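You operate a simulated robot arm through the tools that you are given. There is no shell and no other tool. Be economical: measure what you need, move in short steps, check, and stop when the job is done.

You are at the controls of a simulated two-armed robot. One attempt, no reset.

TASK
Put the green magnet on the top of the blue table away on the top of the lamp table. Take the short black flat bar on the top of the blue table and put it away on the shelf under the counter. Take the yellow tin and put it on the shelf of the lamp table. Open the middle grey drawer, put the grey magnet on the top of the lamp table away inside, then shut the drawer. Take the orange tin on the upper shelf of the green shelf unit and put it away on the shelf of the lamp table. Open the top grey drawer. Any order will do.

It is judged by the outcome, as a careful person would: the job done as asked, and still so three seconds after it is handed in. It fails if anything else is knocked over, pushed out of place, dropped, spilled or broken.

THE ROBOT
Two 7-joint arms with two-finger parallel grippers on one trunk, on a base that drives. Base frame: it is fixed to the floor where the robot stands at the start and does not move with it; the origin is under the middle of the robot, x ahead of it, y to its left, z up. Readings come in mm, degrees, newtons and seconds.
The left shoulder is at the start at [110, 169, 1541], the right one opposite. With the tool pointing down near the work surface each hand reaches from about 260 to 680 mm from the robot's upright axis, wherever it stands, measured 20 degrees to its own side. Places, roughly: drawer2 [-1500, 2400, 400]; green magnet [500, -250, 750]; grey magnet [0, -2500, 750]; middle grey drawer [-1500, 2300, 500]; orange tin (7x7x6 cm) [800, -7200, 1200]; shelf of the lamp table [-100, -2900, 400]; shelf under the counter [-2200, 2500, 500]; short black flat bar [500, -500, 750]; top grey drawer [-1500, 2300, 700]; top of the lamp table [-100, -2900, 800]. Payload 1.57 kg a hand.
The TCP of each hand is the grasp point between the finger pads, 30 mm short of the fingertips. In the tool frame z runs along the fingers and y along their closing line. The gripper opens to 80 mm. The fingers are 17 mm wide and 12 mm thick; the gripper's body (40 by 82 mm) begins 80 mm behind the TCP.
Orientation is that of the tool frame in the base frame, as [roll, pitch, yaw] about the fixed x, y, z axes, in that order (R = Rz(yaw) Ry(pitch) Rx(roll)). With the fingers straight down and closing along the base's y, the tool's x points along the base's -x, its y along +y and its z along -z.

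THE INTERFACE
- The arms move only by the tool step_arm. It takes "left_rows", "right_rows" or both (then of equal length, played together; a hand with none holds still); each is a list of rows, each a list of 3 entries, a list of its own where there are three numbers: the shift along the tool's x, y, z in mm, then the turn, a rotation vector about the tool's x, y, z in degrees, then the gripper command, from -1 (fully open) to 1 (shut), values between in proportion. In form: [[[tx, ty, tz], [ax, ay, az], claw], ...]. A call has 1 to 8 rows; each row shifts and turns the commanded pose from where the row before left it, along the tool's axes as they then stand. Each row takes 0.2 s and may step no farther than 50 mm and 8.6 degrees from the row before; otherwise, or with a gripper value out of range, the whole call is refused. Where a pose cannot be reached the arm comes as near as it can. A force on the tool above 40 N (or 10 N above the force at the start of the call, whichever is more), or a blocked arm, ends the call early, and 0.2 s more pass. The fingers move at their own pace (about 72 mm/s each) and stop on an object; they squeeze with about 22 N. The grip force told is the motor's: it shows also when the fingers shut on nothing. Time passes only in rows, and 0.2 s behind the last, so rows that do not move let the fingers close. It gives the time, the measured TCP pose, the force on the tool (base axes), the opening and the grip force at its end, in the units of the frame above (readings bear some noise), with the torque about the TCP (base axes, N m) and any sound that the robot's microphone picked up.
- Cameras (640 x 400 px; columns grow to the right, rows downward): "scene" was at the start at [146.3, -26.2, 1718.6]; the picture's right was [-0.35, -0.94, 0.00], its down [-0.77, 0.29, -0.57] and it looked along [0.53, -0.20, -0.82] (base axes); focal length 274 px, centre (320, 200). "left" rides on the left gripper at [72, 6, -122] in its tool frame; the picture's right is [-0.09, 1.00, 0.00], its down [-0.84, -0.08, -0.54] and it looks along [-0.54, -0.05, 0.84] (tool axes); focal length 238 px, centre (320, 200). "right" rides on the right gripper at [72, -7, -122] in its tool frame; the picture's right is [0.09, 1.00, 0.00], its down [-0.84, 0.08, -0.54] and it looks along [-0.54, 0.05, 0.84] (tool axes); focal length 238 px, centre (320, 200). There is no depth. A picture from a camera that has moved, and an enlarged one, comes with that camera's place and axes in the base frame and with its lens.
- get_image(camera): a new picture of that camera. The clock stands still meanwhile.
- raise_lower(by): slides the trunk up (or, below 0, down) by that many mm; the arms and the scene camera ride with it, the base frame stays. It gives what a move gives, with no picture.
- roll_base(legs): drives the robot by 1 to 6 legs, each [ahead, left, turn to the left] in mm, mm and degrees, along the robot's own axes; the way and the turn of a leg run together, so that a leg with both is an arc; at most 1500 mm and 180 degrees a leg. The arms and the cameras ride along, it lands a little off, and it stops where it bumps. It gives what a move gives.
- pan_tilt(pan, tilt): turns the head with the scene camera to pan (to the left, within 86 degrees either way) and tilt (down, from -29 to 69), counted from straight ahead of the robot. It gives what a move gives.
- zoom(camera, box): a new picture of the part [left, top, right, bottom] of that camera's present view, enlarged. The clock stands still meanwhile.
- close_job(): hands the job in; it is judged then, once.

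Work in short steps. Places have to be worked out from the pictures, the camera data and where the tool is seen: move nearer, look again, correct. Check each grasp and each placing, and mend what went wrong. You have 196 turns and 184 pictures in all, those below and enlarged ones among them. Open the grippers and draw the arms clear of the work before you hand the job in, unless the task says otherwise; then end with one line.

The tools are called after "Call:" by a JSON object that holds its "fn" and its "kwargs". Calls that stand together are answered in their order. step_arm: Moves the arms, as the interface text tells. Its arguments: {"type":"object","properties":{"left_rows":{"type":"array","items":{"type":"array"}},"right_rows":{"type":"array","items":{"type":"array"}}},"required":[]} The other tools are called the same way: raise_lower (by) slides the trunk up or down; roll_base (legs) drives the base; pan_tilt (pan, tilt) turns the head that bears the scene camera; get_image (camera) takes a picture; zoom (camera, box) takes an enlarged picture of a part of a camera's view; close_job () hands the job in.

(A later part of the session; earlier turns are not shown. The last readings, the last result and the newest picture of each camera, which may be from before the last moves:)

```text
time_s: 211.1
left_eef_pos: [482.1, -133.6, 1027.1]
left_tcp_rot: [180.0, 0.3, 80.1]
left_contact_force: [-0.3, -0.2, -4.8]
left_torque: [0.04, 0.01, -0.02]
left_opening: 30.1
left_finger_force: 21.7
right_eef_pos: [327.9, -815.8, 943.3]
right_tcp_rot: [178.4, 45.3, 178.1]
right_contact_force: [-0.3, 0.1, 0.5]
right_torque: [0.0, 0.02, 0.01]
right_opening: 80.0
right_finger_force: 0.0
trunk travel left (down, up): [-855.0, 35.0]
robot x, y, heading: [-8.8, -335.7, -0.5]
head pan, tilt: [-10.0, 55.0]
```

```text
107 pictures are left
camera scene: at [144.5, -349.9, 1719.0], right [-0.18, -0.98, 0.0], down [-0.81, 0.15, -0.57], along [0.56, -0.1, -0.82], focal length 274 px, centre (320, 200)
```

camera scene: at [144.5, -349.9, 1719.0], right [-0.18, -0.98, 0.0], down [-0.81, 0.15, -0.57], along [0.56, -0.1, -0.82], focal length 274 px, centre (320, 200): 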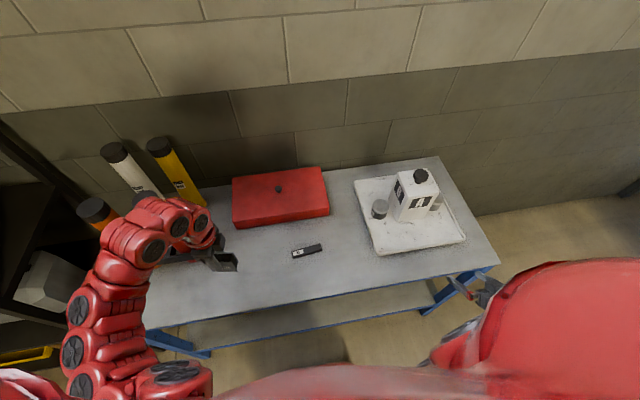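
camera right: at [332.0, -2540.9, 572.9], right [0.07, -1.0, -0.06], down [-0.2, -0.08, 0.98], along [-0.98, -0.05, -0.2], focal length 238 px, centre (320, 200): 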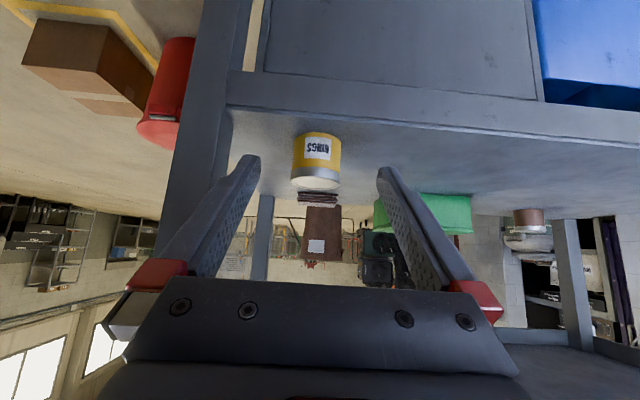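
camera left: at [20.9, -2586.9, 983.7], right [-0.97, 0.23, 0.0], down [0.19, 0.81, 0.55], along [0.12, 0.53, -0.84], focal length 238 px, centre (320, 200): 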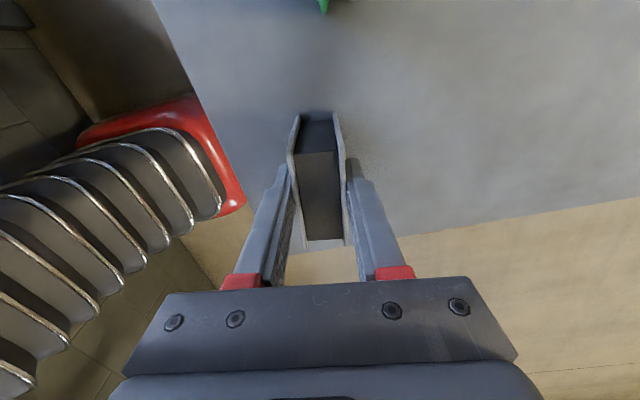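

Bar at ≈[549,-375], axis nearly along y (slightly rotated). Bring the right hand to ≈[480,-600,1010] first.

Call:
{"fn": "step_arm", "kwargs": {"right_rows": [[[-26, 36, 10], [0, 0, 0], -1], [[-26, 36, 10], [0, 0, 0], -1], [[-26, 36, 10], [0, 0, 0], -1], [[-26, 36, 10], [0, 0, 0], -1], [[-26, 36, 10], [0, 0, 0], -1], [[-26, 36, 10], [0, 0, 0], -1]]}}

Call:
{"fn": "step_arm", "kwargs": {"right_rows": [[[0, 0, 0], [-6, 0, -6], -1], [[0, 0, 0], [-6, 0, -6], -1], [[0, 0, 0], [-6, 0, -6], -1], [[0, 0, 0], [-6, 0, -6], -1], [[0, 0, 0], [-6, 0, -6], -1], [[0, 0, 0], [-6, 0, -6], -1], [[0, 0, 0], [-6, 0, -6], -1], [[0, 0, 0], [-6, 0, -6], -1]]}}

Call:
{"fn": "get_image", "kwargs": {"camera": "scene"}}

```text
time_s: 212.5
left_eef_pos: [482.7, -136.6, 1026.4]
left_tcp_rot: [179.9, 0.3, 80.1]
left_contact_force: [-0.1, 0.2, -3.9]
left_torque: [0.03, 0.02, 0.02]
left_opening: 30.2
left_finger_force: 22.3
right_eef_pos: [475.4, -614.0, 1008.5]
right_tcp_rot: [178.2, 45.3, 178.1]
right_contact_force: [1.4, 0.5, -0.8]
right_torque: [-0.03, -0.01, -0.02]
right_opening: 80.1
right_finger_force: 0.0
right hand out of reach, approached as far as the arm can: row 6
trunk travel left (down, up): [-855.0, 35.0]
robot x, y, heading: [-5.5, -336.1, -0.5]
head pan, tilt: [-10.0, 55.0]
```

```text
time_s: 214.3
left_eef_pos: [481.6, -134.7, 1026.4]
left_tcp_rot: [179.9, 0.4, 80.1]
left_contact_force: [0.9, 0.3, -5.0]
left_torque: [0.03, 0.0, 0.0]
left_opening: 30.0
left_finger_force: 21.9
right_eef_pos: [474.3, -612.6, 1007.5]
right_tcp_rot: [179.8, 46.2, -112.8]
right_contact_force: [0.6, -0.6, 0.0]
right_torque: [-0.01, -0.02, -0.02]
right_opening: 80.0
right_finger_force: 0.0
trunk travel left (down, up): [-855.0, 35.0]
robot x, y, heading: [-4.4, -337.5, -0.4]
head pan, tilt: [-10.0, 55.0]
```

```text
106 pictures are left
camera scene: at [145.4, -350.4, 1718.9], right [-0.18, -0.98, 0.0], down [-0.81, 0.15, -0.57], along [0.56, -0.1, -0.82], focal length 274 px, centre (320, 200)
```

scene: 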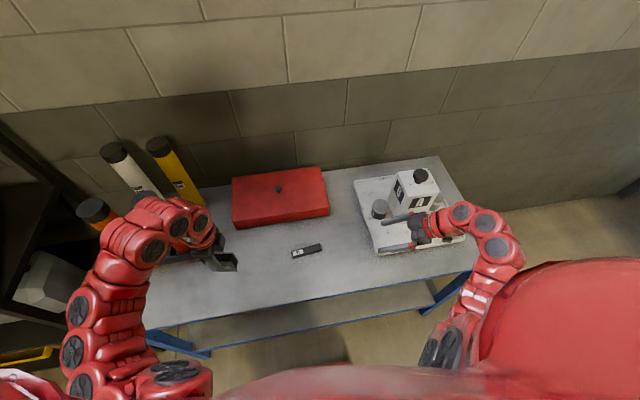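

Works well. Complete the yaw (+33°).

Call:
{"fn": "step_arm", "kwargs": {"right_rows": [[[0, 0, 0], [-5.9, 0, -5.9], -1], [[0, 0, 0], [-5.9, 0, -5.9], -1], [[0, 0, 0], [-5.9, 0, -5.9], -1], [[0, 0, 0], [-5.8, 0, -5.8], -1], [[0, 0, 0], [0, 0, 0], -1]]}}

Call:
{"fn": "get_image", "kwargs": {"camera": "right"}}

```text
time_s: 215.5
left_eef_pos: [482.1, -133.9, 1026.6]
left_tcp_rot: [179.9, 0.5, 80.1]
left_contact_force: [-0.9, 0.8, -4.2]
left_torque: [-0.01, -0.02, 0.01]
left_opening: 29.9
left_finger_force: 22.5
right_eef_pos: [474.7, -612.1, 1007.6]
right_tcp_rot: [-179.6, 46.1, -90.3]
right_contact_force: [0.4, -1.4, 0.1]
right_torque: [-0.01, 0.03, 0.0]
right_opening: 80.0
right_finger_force: 0.1
right hand out of reach, approached as far as the arm can: row 4
trunk travel left (down, up): [-855.0, 35.0]
robot x, y, heading: [-5.4, -334.6, -0.3]
head pan, tilt: [-10.0, 55.0]
```

```text
105 pictures are left
camera right: at [481.0, -750.3, 1040.2], right [-1.0, -0.05, -0.07], down [-0.08, 0.19, 0.98], along [-0.04, 0.98, -0.19], focal length 238 px, centre (320, 200)
```

right: 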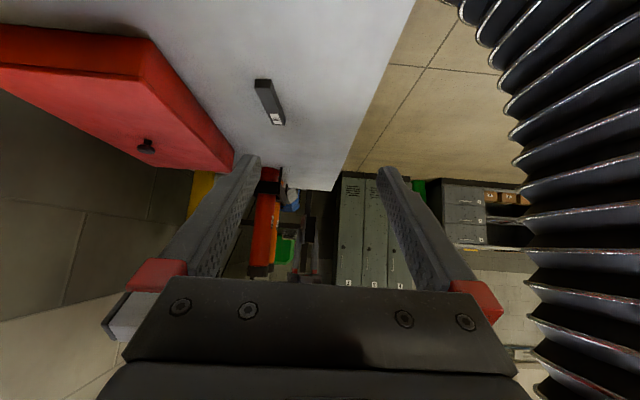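

Pointing straight +y, near its yaw limit here. Advance to a pre-grasp near the bar and recheck.

Call:
{"fn": "step_arm", "kwargs": {"right_rows": [[[-6, -12, 37], [0, 0, 0], -1], [[-6, -12, 37], [0, 0, 0], -1], [[-6, -12, 37], [0, 0, 0], -1], [[-6, -12, 37], [0, 0, 0], -1], [[-6, -13, 37], [0, 0, 0], -1], [[-4, -13, 35], [0, 0, 0], -1], [[0, 0, 0], [0, 0, 0], -1]]}}

Call:
{"fn": "get_image", "kwargs": {"camera": "right"}}

Call:
{"fn": "get_image", "kwargs": {"camera": "scene"}}

```text
time_s: 217.1
left_eef_pos: [482.1, -134.4, 1027.0]
left_tcp_rot: [-180.0, 0.3, 80.0]
left_contact_force: [0.4, 0.2, -3.1]
left_torque: [0.0, -0.01, -0.04]
left_opening: 30.0
left_finger_force: 21.9
right_eef_pos: [552.1, -432.3, 879.8]
right_tcp_rot: [-179.3, 46.1, -90.2]
right_contact_force: [-0.1, -0.5, -0.2]
right_torque: [0.01, 0.04, -0.03]
right_opening: 80.1
right_finger_force: 0.1
trunk travel left (down, up): [-855.0, 35.0]
robot x, y, heading: [-7.9, -333.4, -0.2]
head pan, tilt: [-10.0, 55.0]
```

```text
104 pictures are left
camera right: at [557.0, -570.8, 912.5], right [-1.0, -0.05, -0.07], down [-0.08, 0.19, 0.98], along [-0.04, 0.98, -0.19], focal length 238 px, centre (320, 200)
```

right: 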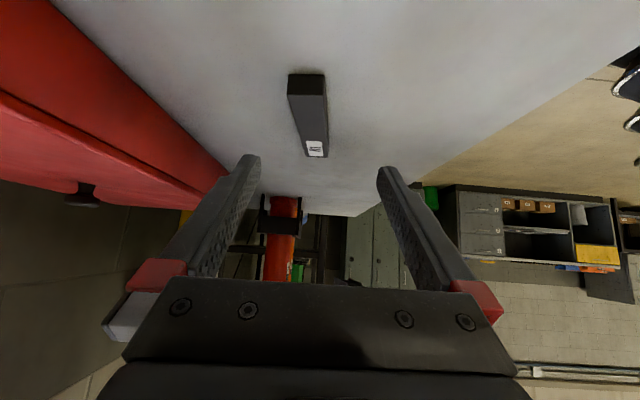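

```text
103 pictures are left
camera scene: at [144.0, -350.5, 1719.0], right [-0.18, -0.98, 0.0], down [-0.81, 0.15, -0.57], along [0.56, -0.1, -0.82], focal length 274 px, centre (320, 200)
```

scene: 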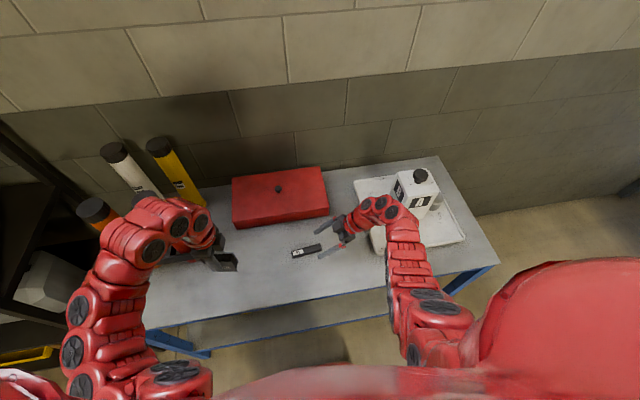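

Bar ≈ 21 wide, 17 high, from y≈−440 to −335 at x≈560, only ~5° off. Approach to z≈850 over its middle.

Call:
{"fn": "step_arm", "kwargs": {"right_rows": [[[2, -4, 19], [0, 0, 0], -1], [[2, -4, 18], [0, 0, 0], -1], [[0, 0, 0], [0, 0, 0], -1]]}}

Call:
{"fn": "get_image", "kwargs": {"camera": "right"}}

```text
time_s: 217.9
left_eef_pos: [482.4, -133.9, 1026.5]
left_tcp_rot: [179.8, 0.3, 80.1]
left_contact_force: [-0.4, 0.4, -4.3]
left_torque: [0.02, -0.02, -0.03]
left_opening: 30.0
left_finger_force: 22.6
right_eef_pos: [559.1, -406.2, 850.3]
right_tcp_rot: [-179.4, 46.1, -90.1]
right_contact_force: [0.1, 0.1, 0.6]
right_torque: [0.03, -0.01, -0.04]
right_opening: 80.0
right_finger_force: 0.0
trunk travel left (down, up): [-855.0, 35.0]
robot x, y, heading: [-7.6, -335.8, -0.2]
head pan, tilt: [-10.0, 55.0]
```

```text
102 pictures are left
camera right: at [564.7, -545.2, 883.7], right [-1.0, -0.05, -0.07], down [-0.08, 0.19, 0.98], along [-0.04, 0.98, -0.19], focal length 238 px, centre (320, 200)
```

right: 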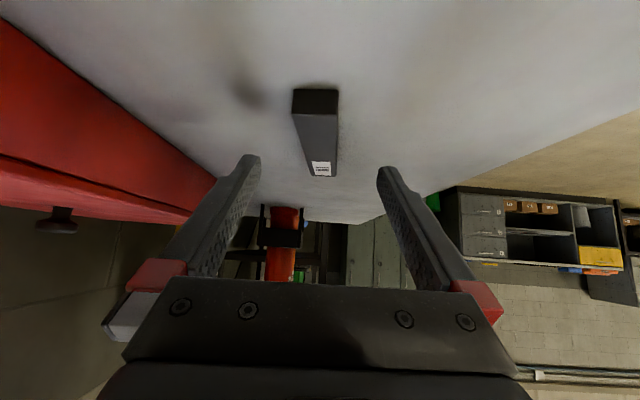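

Bar bottom z≈812, spans y −447..−355. Lower to z≈841 with a slight move back, checking force.

Call:
{"fn": "step_arm", "kwargs": {"right_rows": [[[7, 0, 0], [0, 0, 0], -1], [[6, 0, 0], [0, 0, 0], -1], [[1.4, 0, 1.4], [0, 0, 0], -1], [[0, 0, 0], [0, 0, 0], -1]]}}

Call:
{"fn": "get_image", "kwargs": {"camera": "right"}}

```text
time_s: 218.9
left_eef_pos: [480.9, -133.8, 1027.0]
left_tcp_rot: [179.8, 0.3, 80.1]
left_contact_force: [-0.3, 0.3, -5.1]
left_torque: [0.01, 0.01, -0.04]
left_opening: 30.0
left_finger_force: 21.9
right_eef_pos: [560.1, -416.0, 840.3]
right_tcp_rot: [-179.5, 46.1, -90.2]
right_contact_force: [-0.3, -0.2, -0.4]
right_torque: [0.0, 0.04, 0.0]
right_opening: 80.1
right_finger_force: 0.0
trunk travel left (down, up): [-855.0, 35.0]
robot x, y, heading: [-8.3, -336.1, -0.4]
head pan, tilt: [-10.0, 55.0]
```

```text
101 pictures are left
camera right: at [565.2, -554.1, 873.3], right [-1.0, -0.05, -0.07], down [-0.08, 0.19, 0.98], along [-0.04, 0.98, -0.19], focal length 238 px, centre (320, 200)
```

right: 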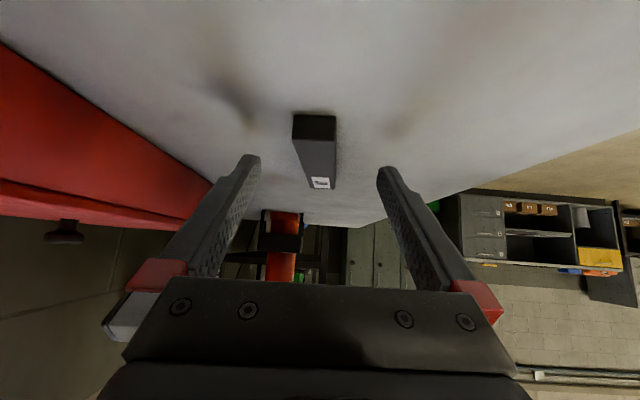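

Tips are just above the tabletop, straddling the bar. Close.

Call:
{"fn": "step_arm", "kwargs": {"right_rows": [[[0, 0, 0], [0, 0, 0], -0.2], [[0, 0, 0], [0, 0, 0], 1], [[0, 0, 0], [0, 0, 0], 1], [[0, 0, 0], [0, 0, 0], 1]]}}

Call:
{"fn": "get_image", "kwargs": {"camera": "right"}}

```text
time_s: 219.9
left_eef_pos: [482.3, -134.3, 1027.3]
left_tcp_rot: [-180.0, 0.4, 80.1]
left_contact_force: [-0.5, 0.3, -4.6]
left_torque: [-0.02, 0.01, -0.02]
left_opening: 29.8
left_finger_force: 21.6
right_eef_pos: [559.5, -416.2, 839.9]
right_tcp_rot: [-179.4, 46.1, -90.1]
right_contact_force: [1.1, -0.7, 1.4]
right_torque: [-0.04, -0.07, -0.03]
right_opening: 24.7
right_finger_force: 21.6
trunk travel left (down, up): [-855.0, 35.0]
robot x, y, heading: [-5.6, -333.1, -0.5]
head pan, tilt: [-10.0, 55.0]
```

```text
100 pictures are left
camera right: at [565.3, -553.9, 873.4], right [-1.0, -0.05, -0.07], down [-0.08, 0.19, 0.98], along [-0.04, 0.98, -0.19], focal length 238 px, centre (320, 200)
```

right: 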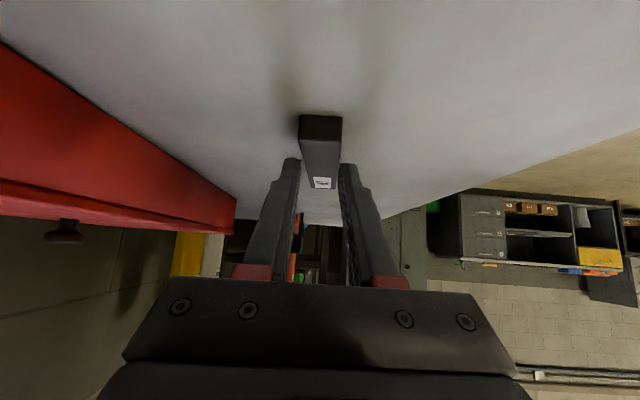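

Bar gripped (25 mm). Lift 120 mm.

Call:
{"fn": "step_arm", "kwargs": {"right_rows": [[[-7, 0, -7], [0, 0, 0], 1], [[-20, 0, -20], [0, 0, 0], 1], [[-28, 0, -28], [0, 0, 0], 1], [[-28, 0, -28], [0, 0, 0], 1], [[-14, 0, -14], [0, 0, 0], 1], [[0, 0, 0], [0, 0, 0], 1]]}}

Call:
{"fn": "get_image", "kwargs": {"camera": "right"}}

Call:
{"fn": "get_image", "kwargs": {"camera": "scene"}}

```text
time_s: 221.3
left_eef_pos: [482.5, -133.7, 1025.8]
left_tcp_rot: [179.9, 0.3, 80.1]
left_contact_force: [-0.5, 0.1, -4.9]
left_torque: [0.02, 0.0, -0.02]
left_opening: 30.0
left_finger_force: 21.8
right_eef_pos: [558.1, -418.5, 979.1]
right_tcp_rot: [-179.6, 46.1, -90.3]
right_contact_force: [-0.4, 0.0, -3.0]
right_torque: [-0.17, 0.02, 0.03]
right_opening: 24.6
right_finger_force: 22.0
trunk travel left (down, up): [-855.0, 35.0]
robot x, y, heading: [-7.7, -333.8, -0.6]
head pan, tilt: [-10.0, 55.0]
```

```text
99 pictures are left
camera right: at [564.3, -556.0, 1012.0], right [-1.0, -0.05, -0.07], down [-0.08, 0.19, 0.98], along [-0.04, 0.98, -0.19], focal length 238 px, centre (320, 200)
```

right: 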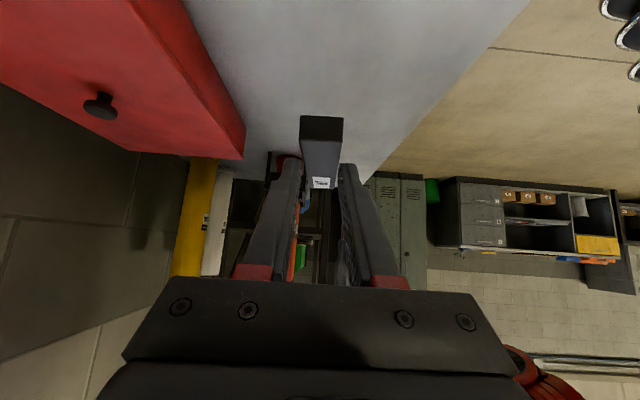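

```text
98 pictures are left
camera scene: at [145.2, -350.1, 1718.9], right [-0.18, -0.98, 0.0], down [-0.81, 0.15, -0.57], along [0.56, -0.1, -0.82], focal length 274 px, centre (320, 200)
```

scene: 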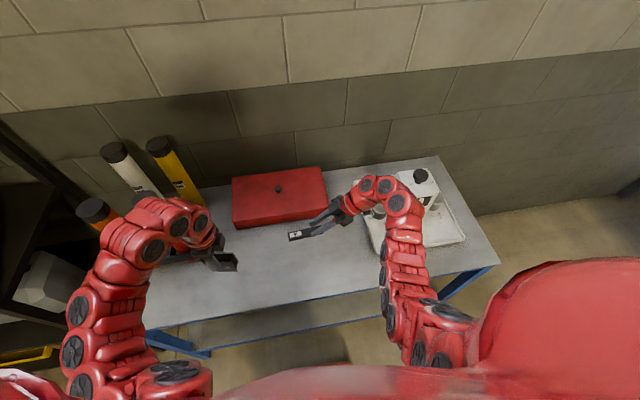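

Bar is level in the hand. Yaw the hand back to point forward (−90° about vertical).

Call:
{"fn": "step_arm", "kwargs": {"right_rows": [[[0, 0, 0], [6, 0, 5.8], 1], [[0, 0, 0], [6, 0, 5.8], 1], [[0, 0, 0], [6, 0, 5.8], 1], [[0, 0, 0], [6, 0, 5.8], 1], [[0, 0, 0], [6, 0, 5.8], 1], [[0, 0, 0], [6, 0, 5.8], 1], [[0, 0, 0], [6, 0, 5.8], 1], [[0, 0, 0], [6, 0, 5.8], 1]]}}

Call:
{"fn": "step_arm", "kwargs": {"right_rows": [[[0, 0, 0], [6, 0, 5.8], 1], [[0, 0, 0], [6, 0, 5.8], 1], [[0, -40, 0], [2, 0, 2], 1], [[0, -40, 0], [0, 0, 0], 1], [[0, -40, 0], [0, 0, 0], 1], [[20, 0, -20], [0, 0, 0], 1], [[20, 0, -20], [0, 0, 0], 1]]}}

Call:
{"fn": "get_image", "kwargs": {"camera": "right"}}

```text
time_s: 223.1
left_eef_pos: [481.4, -133.3, 1027.0]
left_tcp_rot: [179.9, 0.5, 80.1]
left_contact_force: [-0.4, -0.2, -5.4]
left_torque: [0.01, 0.04, 0.02]
left_opening: 29.9
left_finger_force: 22.3
right_eef_pos: [559.0, -418.9, 977.0]
right_tcp_rot: [-179.9, 46.4, -157.4]
right_contact_force: [0.7, 0.8, -3.0]
right_torque: [-0.08, 0.12, -0.01]
right_opening: 24.8
right_finger_force: 22.5
trunk travel left (down, up): [-855.0, 35.0]
robot x, y, heading: [-8.4, -334.2, -0.5]
head pan, tilt: [-10.0, 55.0]
```

```text
time_s: 224.7
left_eef_pos: [481.7, -135.7, 1027.4]
left_tcp_rot: [179.9, 0.5, 80.2]
left_contact_force: [-1.2, 0.1, -3.4]
left_torque: [-0.01, -0.04, 0.0]
left_opening: 29.7
left_finger_force: 21.9
right_eef_pos: [510.2, -543.4, 975.1]
right_tcp_rot: [179.8, 46.2, -177.0]
right_contact_force: [-0.9, 0.3, -3.7]
right_torque: [-0.02, 0.15, 0.01]
right_opening: 24.8
right_finger_force: 22.1
trunk travel left (down, up): [-855.0, 35.0]
robot x, y, heading: [-5.2, -332.9, -0.3]
head pan, tilt: [-10.0, 55.0]
```

```text
97 pictures are left
camera right: at [373.9, -556.7, 1007.6], right [-0.12, 0.99, -0.06], down [0.18, 0.08, 0.98], along [0.98, 0.1, -0.19], focal length 238 px, centre (320, 200)
```

right: 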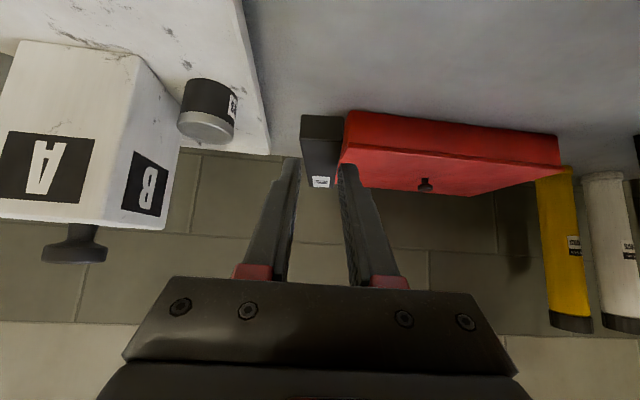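

Now back off 500 mm from the table, turn left 90°, and look at the counter.

Call:
{"fn": "roll_base", "kwargs": {"legs": [[-500, 0, 0], [0, 0, 90]]}}

Call:
{"fn": "pan_tilt", "kwargs": {"pan": 20, "tilt": 25}}

Call:
{"fn": "get_image", "kwargs": {"camera": "scene"}}

```text
time_s: 231.5
left_eef_pos: [-718.6, 155.7, 1027.1]
left_tcp_rot: [-180.0, 0.4, 170.3]
left_contact_force: [0.7, -0.1, -4.8]
left_torque: [0.03, -0.02, 0.01]
left_opening: 29.9
left_finger_force: 21.9
right_eef_pos: [-311.5, 185.8, 975.4]
right_tcp_rot: [179.7, 46.2, -86.9]
right_contact_force: [0.2, 0.0, -3.6]
right_torque: [-0.13, -0.03, 0.0]
right_opening: 24.9
right_finger_force: 22.2
trunk travel left (down, up): [-855.0, 35.0]
robot x, y, heading: [-516.1, -337.0, 89.4]
head pan, tilt: [-10.0, 55.0]
```

```text
time_s: 232.5
left_eef_pos: [-718.6, 155.0, 1026.9]
left_tcp_rot: [179.8, 0.3, 170.3]
left_contact_force: [0.0, -0.2, -3.9]
left_torque: [0.0, 0.03, 0.01]
left_opening: 30.0
left_finger_force: 22.5
right_eef_pos: [-312.0, 185.9, 974.8]
right_tcp_rot: [179.7, 46.3, -87.0]
right_contact_force: [-0.7, 1.0, -3.7]
right_torque: [-0.14, -0.01, 0.01]
right_opening: 24.8
right_finger_force: 21.9
trunk travel left (down, up): [-855.0, 35.0]
robot x, y, heading: [-518.8, -332.2, 89.7]
head pan, tilt: [20.0, 25.0]
```

```text
96 pictures are left
camera scene: at [-548.5, -165.4, 1762.8], right [0.94, 0.34, 0.0], down [0.14, -0.4, -0.91], along [-0.31, 0.85, -0.42], focal length 274 px, centre (320, 200)
```

scene: 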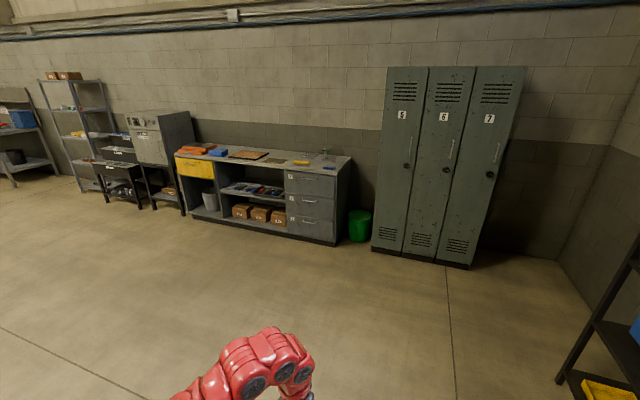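

Floor is open. Zoom at the counter.

Call:
{"fn": "zoom", "kwargs": {"camera": "scene", "box": [170, 130, 370, 255]}}

```text
3.20 times, centred on (270, 192) of scene
camera zoom: at [-548.5, -165.4, 1762.8], right [0.94, 0.34, 0.0], down [0.14, -0.4, -0.91], along [-0.31, 0.85, -0.42], focal length 875 px, centre (480, 224)
```

zoom: 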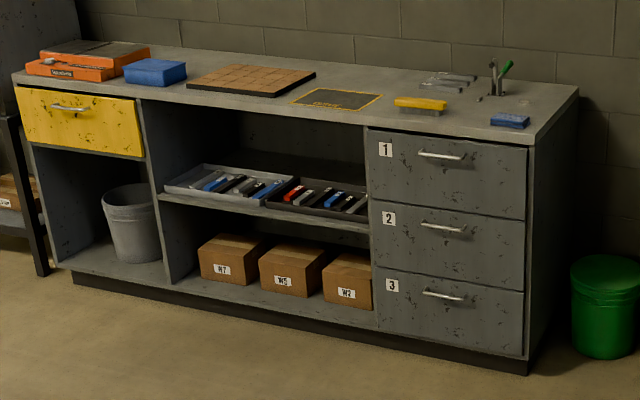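

The shelf under the counter has two trays on it; I need a closer look. Drive to about [-2300,1450].

Call:
{"fn": "roll_base", "kwargs": {"legs": [[900, 890, 0.5], [880, 890, 0]]}}

Call:
{"fn": "pan_tilt", "kwargs": {"pan": 0, "tilt": 45}}

Call:
{"fn": "get_image", "kwargs": {"camera": "scene"}}

```text
time_s: 244.7
left_eef_pos: [-2456.2, 1953.6, 1027.3]
left_tcp_rot: [179.8, 0.4, 168.7]
left_contact_force: [0.5, -0.6, -3.9]
left_torque: [0.0, 0.02, 0.02]
left_opening: 29.7
left_finger_force: 22.6
right_eef_pos: [-2046.2, 1973.4, 974.1]
right_tcp_rot: [179.8, 46.3, -88.6]
right_contact_force: [0.2, 0.0, -3.5]
right_torque: [-0.16, -0.03, 0.0]
right_opening: 24.8
right_finger_force: 22.1
trunk travel left (down, up): [-855.0, 35.0]
robot x, y, heading: [-2264.3, 1464.3, 88.0]
head pan, tilt: [20.0, 25.0]
```

```text
time_s: 245.5
left_eef_pos: [-2455.6, 1952.7, 1025.9]
left_tcp_rot: [179.9, 0.4, 168.7]
left_contact_force: [-0.6, -0.6, -4.8]
left_torque: [0.01, 0.0, 0.0]
left_opening: 30.0
left_finger_force: 21.7
right_eef_pos: [-2046.9, 1972.2, 973.8]
right_tcp_rot: [179.7, 46.3, -88.4]
right_contact_force: [0.6, -0.6, -3.6]
right_torque: [-0.15, 0.03, 0.01]
right_opening: 24.5
right_finger_force: 21.4
trunk travel left (down, up): [-855.0, 35.0]
robot x, y, heading: [-2269.4, 1461.0, 88.1]
head pan, tilt: [0.0, 45.0]
```

```text
94 pictures are left
camera scene: at [-2263.6, 1621.3, 1732.4], right [1.0, -0.03, 0.0], down [-0.02, -0.71, -0.71], along [0.02, 0.71, -0.71], focal length 274 px, centre (320, 200)
```

scene: 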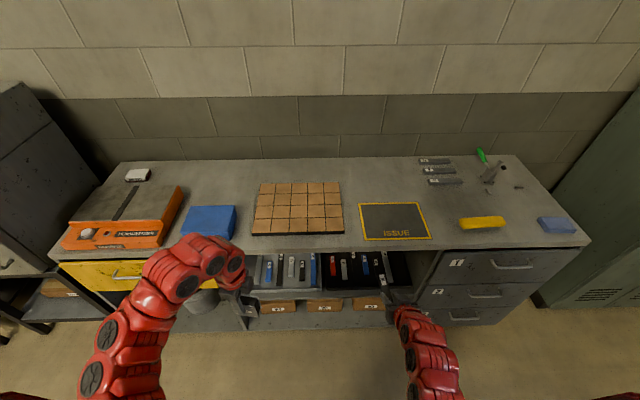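

Lower the trunk 350 mm in free space to look into the shelf.

Call:
{"fn": "raise_lower", "kwargs": {"by": -400}}

Call:
{"fn": "pan_tilt", "kwargs": {"pan": -8, "tilt": 42}}

Call:
{"fn": "get_image", "kwargs": {"camera": "scene"}}

Call:
{"fn": "get_image", "kwargs": {"camera": "right"}}

```text
time_s: 249.4
left_eef_pos: [-2455.1, 1952.3, 626.4]
left_tcp_rot: [180.0, 0.4, 168.7]
left_contact_force: [1.0, 0.1, -4.3]
left_torque: [0.0, -0.04, 0.01]
left_opening: 29.8
left_finger_force: 22.1
right_eef_pos: [-2047.7, 1972.7, 574.5]
right_tcp_rot: [179.6, 46.3, -88.5]
right_contact_force: [-0.5, 0.6, -3.8]
right_torque: [-0.14, 0.0, 0.04]
right_opening: 24.6
right_finger_force: 21.8
trunk travel left (down, up): [-455.0, 435.0]
robot x, y, heading: [-2267.3, 1461.1, 88.1]
head pan, tilt: [0.0, 45.0]
```

```text
time_s: 250.1
left_eef_pos: [-2454.9, 1953.5, 625.4]
left_tcp_rot: [179.8, 0.4, 168.7]
left_contact_force: [0.2, 0.3, -4.1]
left_torque: [0.01, 0.02, -0.03]
left_opening: 29.7
left_finger_force: 21.8
right_eef_pos: [-2048.6, 1971.4, 574.4]
right_tcp_rot: [179.6, 46.3, -88.5]
right_contact_force: [-0.1, 0.3, -2.2]
right_torque: [-0.11, -0.01, 0.0]
right_opening: 24.6
right_finger_force: 22.5
trunk travel left (down, up): [-455.0, 435.0]
robot x, y, heading: [-2268.0, 1460.7, 88.2]
head pan, tilt: [-8.0, 42.0]
```

```text
93 pictures are left
camera scene: at [-2251.8, 1622.1, 1336.6], right [0.99, -0.17, 0.0], down [-0.11, -0.66, -0.74], along [0.13, 0.73, -0.67], focal length 274 px, centre (320, 200)
```

scene: 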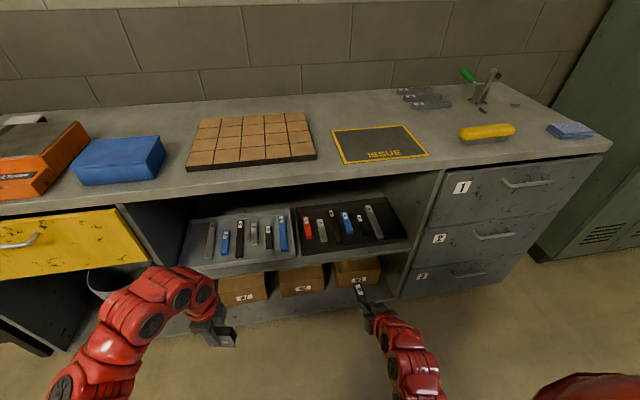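

```text
92 pictures are left
camera right: at [-2036.3, 1834.2, 607.4], right [-0.99, -0.09, -0.06], down [-0.08, 0.18, 0.98], along [-0.08, 0.98, -0.19], focal length 238 px, centre (320, 200)
```

right: 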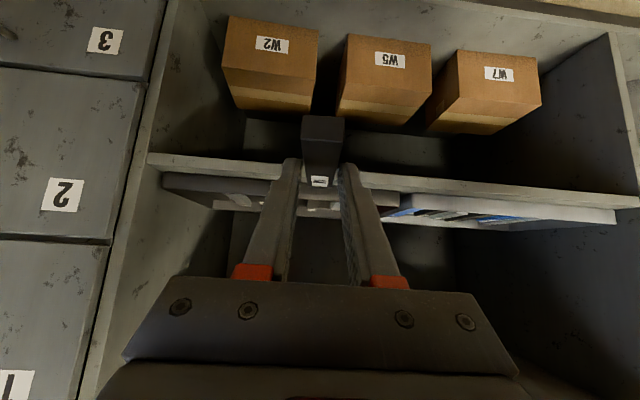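

Call:
{"fn": "zoom", "kwargs": {"camera": "scene", "box": [170, 160, 430, 322]}}

```text
2.46 times, centred on (300, 241) of scene
camera zoom: at [-2251.8, 1622.1, 1336.6], right [0.99, -0.17, 0.0], down [-0.11, -0.66, -0.74], along [0.13, 0.73, -0.67], focal length 673 px, centre (369, 99)
```

zoom: 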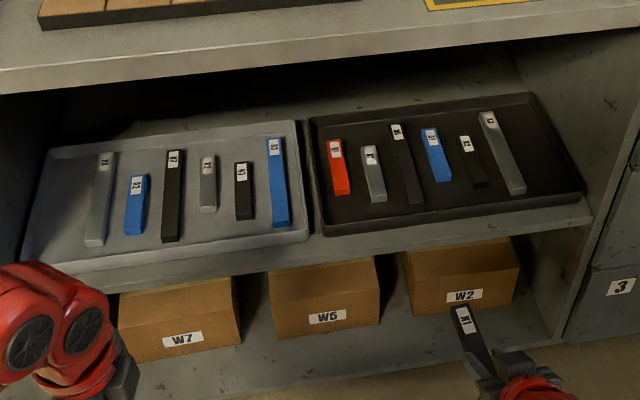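

Two trays nearly fill the shelf. Zoom on the strip in front of the right tray to see whether the bar fits there.

Call:
{"fn": "zoom", "kwargs": {"camera": "scene", "box": [280, 180, 430, 274]}}

```text
4.26 times, centred on (355, 227) of scene
camera zoom: at [-2251.8, 1622.1, 1336.6], right [0.99, -0.17, 0.0], down [-0.11, -0.66, -0.74], along [0.13, 0.73, -0.67], focal length 1164 px, centre (171, 85)
```

zoom: 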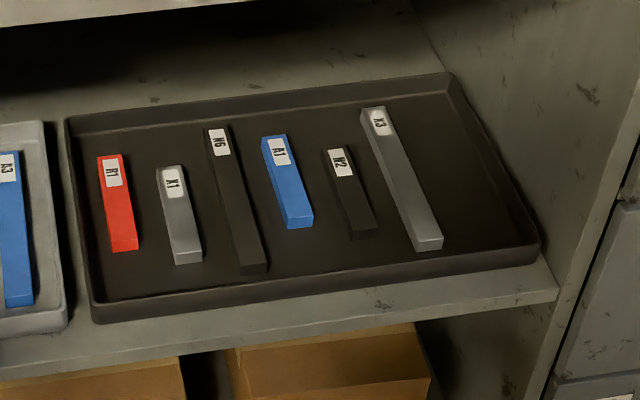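

Free pocket in the right tray, right of bar X3: x −1885..−1817, y 2240..2450 — fits the bar parallel to X3. Position the base: right 197, ahead 140; and straighten the hand's yaw.

Call:
{"fn": "roll_base", "kwargs": {"legs": [[140, -190, 0]]}}

Call:
{"fn": "step_arm", "kwargs": {"right_rows": [[[0, 0, 0], [2.5, 0, 2.4], 1], [[0, 0, 0], [0, 0, 0], 1]]}}

Call:
{"fn": "pan_tilt", "kwargs": {"pan": -15, "tilt": 48}}

Call:
{"fn": "get_image", "kwargs": {"camera": "scene"}}

Call:
{"fn": "get_image", "kwargs": {"camera": "right"}}

```text
time_s: 251.8
left_eef_pos: [-2254.7, 2088.6, 626.9]
left_tcp_rot: [-179.9, 0.5, 168.4]
left_contact_force: [-0.5, 1.0, -4.2]
left_torque: [-0.03, 0.01, 0.02]
left_opening: 29.8
left_finger_force: 21.6
right_eef_pos: [-1846.3, 2104.3, 575.3]
right_tcp_rot: [179.7, 46.2, -88.9]
right_contact_force: [0.7, 0.0, -3.3]
right_torque: [-0.12, -0.02, 0.02]
right_opening: 24.7
right_finger_force: 22.3
trunk travel left (down, up): [-455.0, 435.0]
robot x, y, heading: [-2069.3, 1594.1, 88.0]
head pan, tilt: [-8.0, 42.0]
```

```text
time_s: 252.4
left_eef_pos: [-2255.3, 2088.1, 626.9]
left_tcp_rot: [179.9, 0.4, 168.4]
left_contact_force: [-0.2, 0.6, -4.9]
left_torque: [-0.02, 0.04, -0.02]
left_opening: 30.0
left_finger_force: 22.2
right_eef_pos: [-1846.8, 2104.5, 575.2]
right_tcp_rot: [179.8, 46.2, -92.4]
right_contact_force: [-1.0, -0.6, -3.3]
right_torque: [-0.15, -0.04, -0.01]
right_opening: 24.5
right_finger_force: 21.7
trunk travel left (down, up): [-455.0, 435.0]
robot x, y, heading: [-2066.5, 1590.5, 87.9]
head pan, tilt: [-8.0, 42.0]
```

```text
time_s: 253.1
left_eef_pos: [-2254.6, 2087.7, 626.8]
left_tcp_rot: [179.9, 0.4, 168.4]
left_contact_force: [0.3, 0.6, -3.4]
left_torque: [-0.01, 0.03, -0.03]
left_opening: 30.0
left_finger_force: 21.5
right_eef_pos: [-1847.6, 2105.5, 574.9]
right_tcp_rot: [179.7, 46.3, -92.3]
right_contact_force: [-0.2, -0.4, -3.6]
right_torque: [-0.15, 0.02, 0.01]
right_opening: 24.6
right_finger_force: 21.7
trunk travel left (down, up): [-455.0, 435.0]
robot x, y, heading: [-2069.2, 1598.6, 87.9]
head pan, tilt: [-15.0, 48.0]
```

```text
89 pictures are left
camera scene: at [-2044.3, 1748.8, 1328.2], right [0.96, -0.29, 0.0], down [-0.22, -0.71, -0.67], along [0.2, 0.64, -0.74], focal length 274 px, centre (320, 200)
```

scene: 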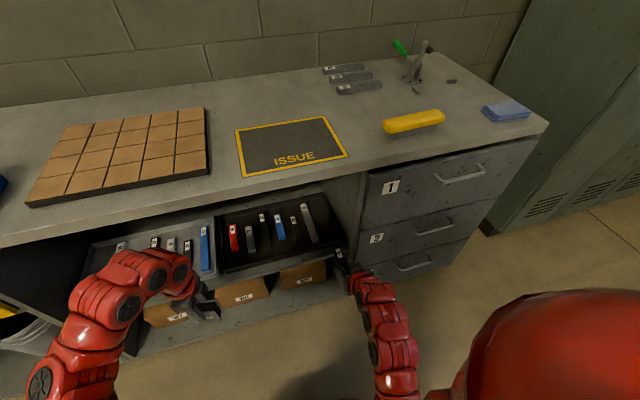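

```text
88 pictures are left
camera right: at [-1844.8, 1966.6, 607.6], right [-1.0, -0.03, -0.06], down [-0.07, 0.19, 0.98], along [-0.01, 0.98, -0.19], focal length 238 px, centre (320, 200)
```

right: 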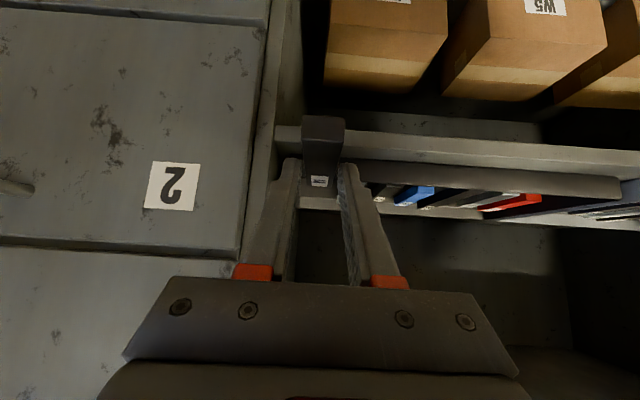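

Raise the hand 95 and move 80 forward to look into the tray from the wrist camera.

Call:
{"fn": "step_arm", "kwargs": {"right_rows": [[[-41, 1, -3], [0, 0, 0], 1], [[-41, 1, -3], [0, 0, 0], 1], [[-41, 1, -3], [0, 0, 0], 1], [[0, 0, 0], [0, 0, 0], 1]]}}

Call:
{"fn": "get_image", "kwargs": {"camera": "right"}}

Call:
{"fn": "zoom", "kwargs": {"camera": "scene", "box": [210, 170, 410, 295]}}

```text
time_s: 254.1
left_eef_pos: [-2255.0, 2087.3, 626.8]
left_tcp_rot: [180.0, 0.5, 168.4]
left_contact_force: [-0.2, 0.3, -5.5]
left_torque: [0.0, 0.01, 0.01]
left_opening: 30.0
left_finger_force: 22.0
right_eef_pos: [-1844.2, 2180.7, 670.6]
right_tcp_rot: [179.8, 46.3, -92.4]
right_contact_force: [-0.1, -0.4, -3.4]
right_torque: [-0.14, 0.0, -0.01]
right_opening: 24.7
right_finger_force: 22.4
trunk travel left (down, up): [-455.0, 435.0]
robot x, y, heading: [-2067.5, 1591.1, 88.1]
head pan, tilt: [-15.0, 48.0]
```

```text
87 pictures are left
camera right: at [-1842.5, 2042.3, 703.8], right [-1.0, -0.03, -0.06], down [-0.07, 0.19, 0.98], along [-0.01, 0.98, -0.19], focal length 238 px, centre (320, 200)
```

right: 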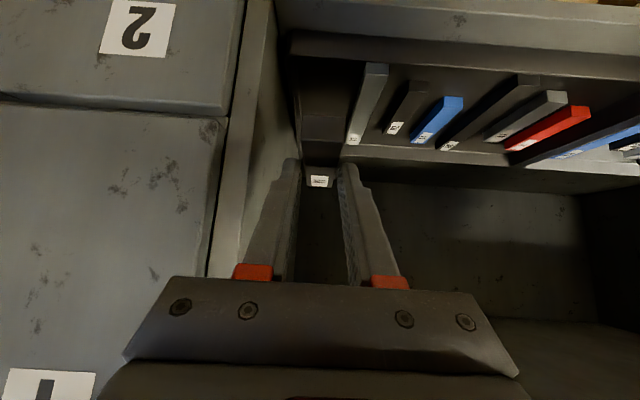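

```text
3.20 times, centred on (310, 232) of scene
camera zoom: at [-2044.2, 1748.7, 1328.2], right [0.96, -0.29, 0.0], down [-0.22, -0.71, -0.67], along [0.2, 0.64, -0.74], focal length 875 px, centre (352, 96)
```

zoom: 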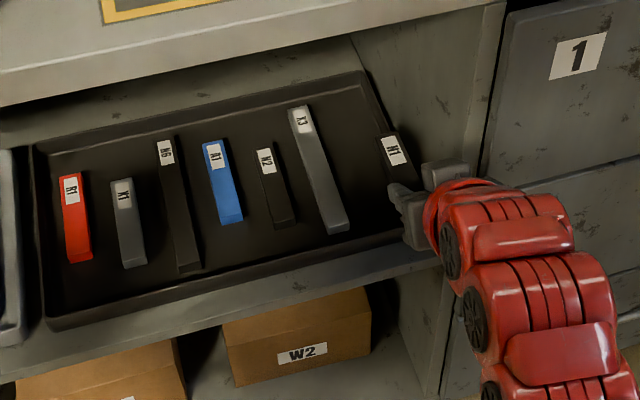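

Pocket centre x≈−1848. Approach to ≈[-1848,2282,605] above the pocket and check alignment.

Call:
{"fn": "step_arm", "kwargs": {"right_rows": [[[-8, 2, 38], [0, 0, 0], 1], [[-8, 2, 38], [0, 0, 0], 1], [[-7, 2, 38], [0, 0, 0], 1], [[0, 0, 0], [0, 0, 0], 1]]}}

Call:
{"fn": "get_image", "kwargs": {"camera": "right"}}

Call:
{"fn": "zoom", "kwargs": {"camera": "scene", "box": [260, 180, 400, 268]}}

```text
time_s: 255.1
left_eef_pos: [-2255.8, 2087.6, 626.4]
left_tcp_rot: [180.0, 0.3, 168.4]
left_contact_force: [-0.4, -0.2, -3.9]
left_torque: [-0.01, 0.02, 0.06]
left_opening: 29.9
left_finger_force: 22.7
right_eef_pos: [-1848.7, 2280.2, 608.9]
right_tcp_rot: [179.8, 46.3, -92.2]
right_contact_force: [-0.3, 0.0, -2.7]
right_torque: [-0.15, -0.01, -0.03]
right_opening: 24.9
right_finger_force: 22.0
trunk travel left (down, up): [-455.0, 435.0]
robot x, y, heading: [-2066.3, 1593.0, 87.9]
head pan, tilt: [-15.0, 48.0]
```

```text
85 pictures are left
camera right: at [-1846.9, 2142.8, 641.8], right [-1.0, -0.03, -0.06], down [-0.07, 0.19, 0.98], along [-0.01, 0.98, -0.19], focal length 238 px, centre (320, 200)
```

right: 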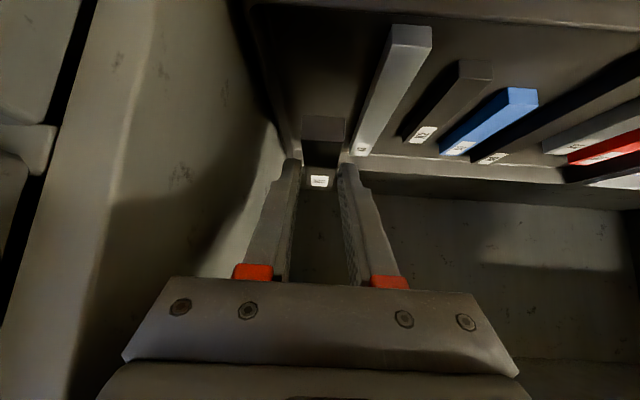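

```text
4.55 times, centred on (330, 224) of scene
camera zoom: at [-2044.3, 1748.5, 1328.2], right [0.96, -0.29, 0.0], down [-0.22, -0.71, -0.67], along [0.2, 0.64, -0.74], focal length 1243 px, centre (274, 91)
```

zoom: 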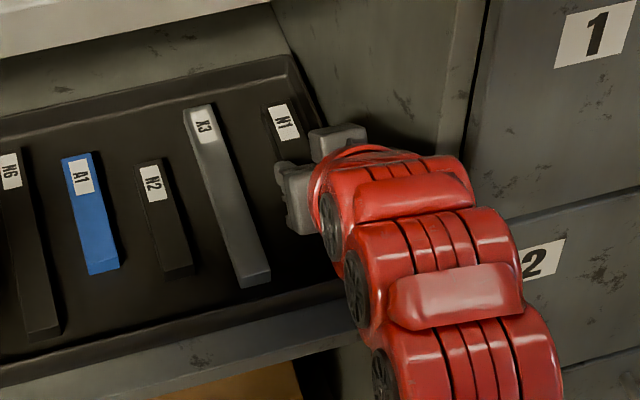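

Aligned: about 6–7 mm clearance each side. Descend 45 mm, then creep.

Call:
{"fn": "step_arm", "kwargs": {"right_rows": [[[10.8, 0, 10.4], [0, 0, 0], 1], [[10.8, 0, 10.4], [0, 0, 0], 1], [[10.8, 0, 10.4], [0, 0, 0], 1], [[0, 0, 0], [0, 0, 0], 1]]}}

Call:
{"fn": "get_image", "kwargs": {"camera": "right"}}

```text
time_s: 256.1
left_eef_pos: [-2255.2, 2087.0, 625.7]
left_tcp_rot: [179.9, 0.5, 168.4]
left_contact_force: [0.1, 0.2, -4.9]
left_torque: [0.0, 0.02, -0.02]
left_opening: 30.1
left_finger_force: 21.9
right_eef_pos: [-1849.4, 2283.9, 563.7]
right_tcp_rot: [179.7, 46.2, -92.4]
right_contact_force: [0.1, -0.1, -3.4]
right_torque: [-0.13, -0.01, 0.02]
right_opening: 24.8
right_finger_force: 22.8
trunk travel left (down, up): [-455.0, 435.0]
robot x, y, heading: [-2069.5, 1598.2, 87.9]
head pan, tilt: [-15.0, 48.0]
```

```text
83 pictures are left
camera right: at [-1847.0, 2144.0, 595.7], right [-1.0, -0.03, -0.06], down [-0.07, 0.19, 0.98], along [-0.01, 0.98, -0.19], focal length 238 px, centre (320, 200)
```

right: 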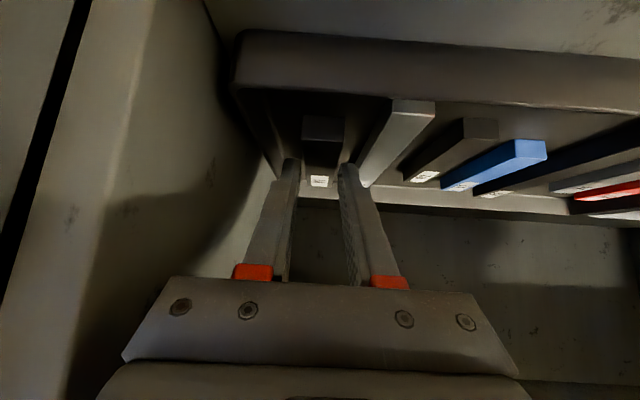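

Fingers have ~4–5 mm on each side. Shift 1 mm right and creep down to contact.

Call:
{"fn": "step_arm", "kwargs": {"right_rows": [[[2.9, -1, 2.8], [0, 0, 0], 1], [[2.9, 0, 2.8], [0, 0, 0], 1], [[2.2, 0, 2.1], [0, 0, 0], 1], [[2.2, 0, 2.1], [0, 0, 0], 1], [[0, 0, 0], [0, 0, 0], 1]]}}

```text
time_s: 257.3
left_eef_pos: [-2256.0, 2087.3, 626.2]
left_tcp_rot: [179.9, 0.4, 168.4]
left_contact_force: [-0.6, 0.0, -4.6]
left_torque: [-0.02, 0.02, 0.01]
left_opening: 29.8
left_finger_force: 22.4
right_eef_pos: [-1849.0, 2281.4, 549.2]
right_tcp_rot: [179.7, 46.2, -92.4]
right_contact_force: [0.0, -1.0, -3.4]
right_torque: [-0.13, 0.0, 0.01]
right_opening: 24.9
right_finger_force: 22.3
trunk travel left (down, up): [-455.0, 435.0]
robot x, y, heading: [-2067.7, 1592.8, 88.0]
head pan, tilt: [-15.0, 48.0]
```

Call:
{"fn": "step_arm", "kwargs": {"right_rows": [[[2.2, 0, 2.1], [0, 0, 0], 1], [[2.2, 0, 2.1], [0, 0, 0], 1], [[1.5, 0, 1.4], [0, 0, 0], 1], [[0, 0, 0], [0, 0, 0], 1]]}}

Call:
{"fn": "get_image", "kwargs": {"camera": "right"}}

```text
time_s: 258.3
left_eef_pos: [-2255.7, 2086.0, 627.9]
left_tcp_rot: [179.8, 0.5, 168.4]
left_contact_force: [-0.8, 0.5, -4.5]
left_torque: [-0.01, 0.0, 0.01]
left_opening: 30.3
left_finger_force: 22.1
right_eef_pos: [-1849.6, 2282.4, 544.4]
right_tcp_rot: [179.7, 46.7, -92.3]
right_contact_force: [0.5, -1.4, 20.2]
right_torque: [0.08, -0.02, 0.02]
right_opening: 24.8
right_finger_force: 21.9
trunk travel left (down, up): [-455.0, 435.0]
robot x, y, heading: [-2067.1, 1596.4, 87.8]
head pan, tilt: [-15.0, 48.0]
```

```text
82 pictures are left
camera right: at [-1846.7, 2143.3, 576.7], right [-1.0, -0.03, -0.06], down [-0.07, 0.18, 0.98], along [-0.01, 0.98, -0.18], focal length 238 px, centre (320, 200)
```

right: 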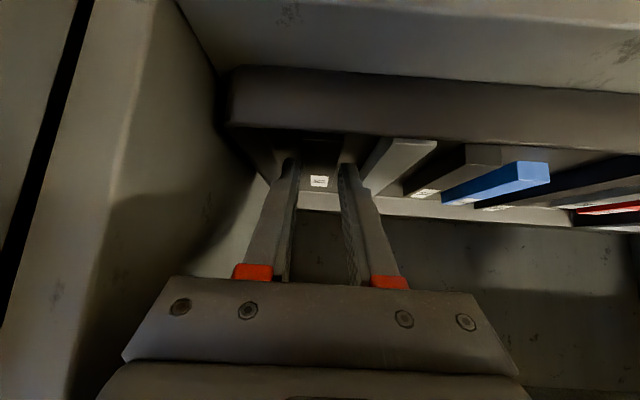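

Contact. Open only to ~31 mm and retreat up along the vertical first.

Call:
{"fn": "step_arm", "kwargs": {"right_rows": [[[-0.7, 0, -0.7], [0, 0, 0], 0.22], [[0, 0, 0], [0, 0, 0], 0.22], [[-7, 0, -7], [0, 0, 0], 0.22], [[-14, 0, -14], [0, 0, 0], 0.22], [[-21, 0, -21], [0, 0, 0], 0.22], [[-21, 0, -28], [0, 0, 0], 0.22]]}}

Call:
{"fn": "get_image", "kwargs": {"camera": "right"}}

```text
time_s: 259.7
left_eef_pos: [-2254.8, 2086.0, 626.3]
left_tcp_rot: [179.8, 0.3, 168.5]
left_contact_force: [-0.5, -0.1, -4.9]
left_torque: [0.0, 0.01, -0.01]
left_opening: 29.8
left_finger_force: 22.2
right_eef_pos: [-1848.3, 2273.5, 635.7]
right_tcp_rot: [179.8, 46.2, -92.3]
right_contact_force: [-0.3, 0.2, 0.1]
right_torque: [0.01, -0.02, 0.0]
right_opening: 31.3
right_finger_force: 0.0
trunk travel left (down, up): [-455.0, 435.0]
robot x, y, heading: [-2069.5, 1589.9, 87.6]
head pan, tilt: [-15.0, 48.0]
```

```text
81 pictures are left
camera right: at [-1846.4, 2135.2, 668.7], right [-1.0, -0.03, -0.06], down [-0.07, 0.19, 0.98], along [-0.01, 0.98, -0.19], focal length 238 px, centre (320, 200)
```

right: 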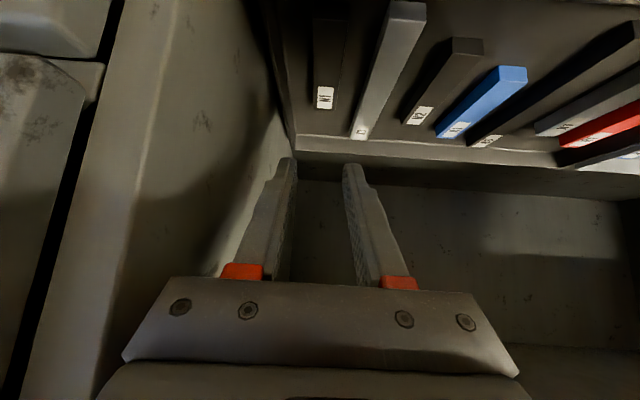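

The bar (N1) lies cleanly in the tray on the shelf; neighbours untouched. Retract right hand from the bay.

Call:
{"fn": "step_arm", "kwargs": {"right_rows": [[[29, 0, -31], [0, 0, 0], 0.22], [[29, 0, -31], [0, 0, 0], 0.22], [[29, 0, -31], [0, 0, 0], 0.22], [[29, 0, -31], [0, 0, 0], 0.22]]}}

Call:
{"fn": "roll_base", "kwargs": {"legs": [[-200, 0, 2], [0, -310, 0]]}}

Call:
{"fn": "pan_tilt", "kwargs": {"pan": -15, "tilt": 40}}

Call:
{"fn": "get_image", "kwargs": {"camera": "scene"}}

Call:
{"fn": "get_image", "kwargs": {"camera": "right"}}

```text
time_s: 260.7
left_eef_pos: [-2256.4, 2088.4, 626.0]
left_tcp_rot: [179.9, 0.5, 168.4]
left_contact_force: [0.0, 0.0, -5.3]
left_torque: [-0.03, 0.0, 0.04]
left_opening: 30.1
left_finger_force: 22.1
right_eef_pos: [-1853.5, 2129.7, 636.1]
right_tcp_rot: [179.8, 46.3, -92.2]
right_contact_force: [0.8, 0.1, 1.2]
right_torque: [-0.03, 0.0, 0.02]
right_opening: 31.3
right_finger_force: 0.1
right hand out of reach, approached as far as the arm can: row 4
trunk travel left (down, up): [-455.0, 435.0]
robot x, y, heading: [-2070.7, 1595.3, 88.1]
head pan, tilt: [-15.0, 48.0]
```

```text
time_s: 264.0
left_eef_pos: [-1968.2, 1881.9, 628.2]
left_tcp_rot: [179.9, 0.4, 170.7]
left_contact_force: [0.1, 0.0, -4.0]
left_torque: [0.02, -0.01, 0.02]
left_opening: 29.7
left_finger_force: 21.8
right_eef_pos: [-1569.0, 1939.0, 635.9]
right_tcp_rot: [179.7, 46.3, -90.1]
right_contact_force: [-0.3, 0.0, -0.8]
right_torque: [0.0, 0.02, 0.02]
right_opening: 31.1
right_finger_force: 0.1
trunk travel left (down, up): [-455.0, 435.0]
robot x, y, heading: [-1762.0, 1394.6, 90.1]
head pan, tilt: [-15.0, 48.0]
```

```text
time_s: 264.7
left_eef_pos: [-1969.5, 1881.3, 628.1]
left_tcp_rot: [-180.0, 0.4, 170.6]
left_contact_force: [0.2, 0.1, -4.9]
left_torque: [0.04, 0.02, 0.03]
left_opening: 29.7
left_finger_force: 22.0
right_eef_pos: [-1569.5, 1939.1, 636.0]
right_tcp_rot: [179.7, 46.3, -90.1]
right_contact_force: [1.1, -0.3, -0.1]
right_torque: [0.03, 0.0, -0.05]
right_opening: 31.4
right_finger_force: 0.1
trunk travel left (down, up): [-455.0, 435.0]
robot x, y, heading: [-1762.7, 1391.3, 90.1]
head pan, tilt: [-15.0, 40.0]
```

```text
80 pictures are left
camera scene: at [-1743.8, 1556.9, 1339.6], right [0.97, -0.26, 0.0], down [-0.17, -0.62, -0.77], along [0.2, 0.74, -0.64], focal length 274 px, centre (320, 200)
```

scene: 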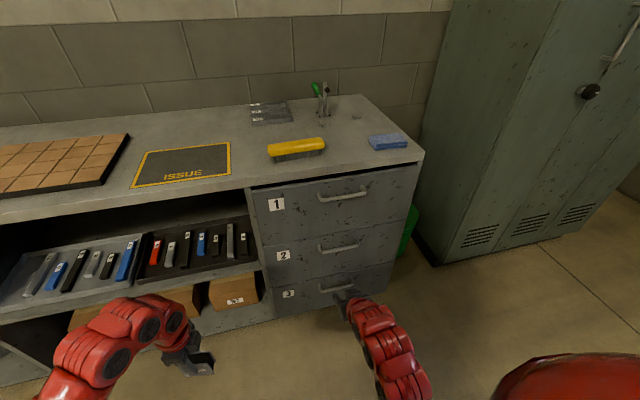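

```text
79 pictures are left
camera right: at [-1563.0, 1800.9, 669.3], right [-1.0, -0.07, -0.06], down [-0.07, 0.19, 0.98], along [-0.05, 0.98, -0.19], focal length 238 px, centre (320, 200)
```

right: 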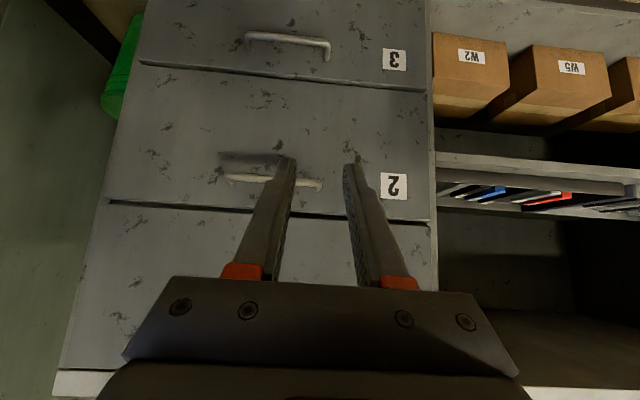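

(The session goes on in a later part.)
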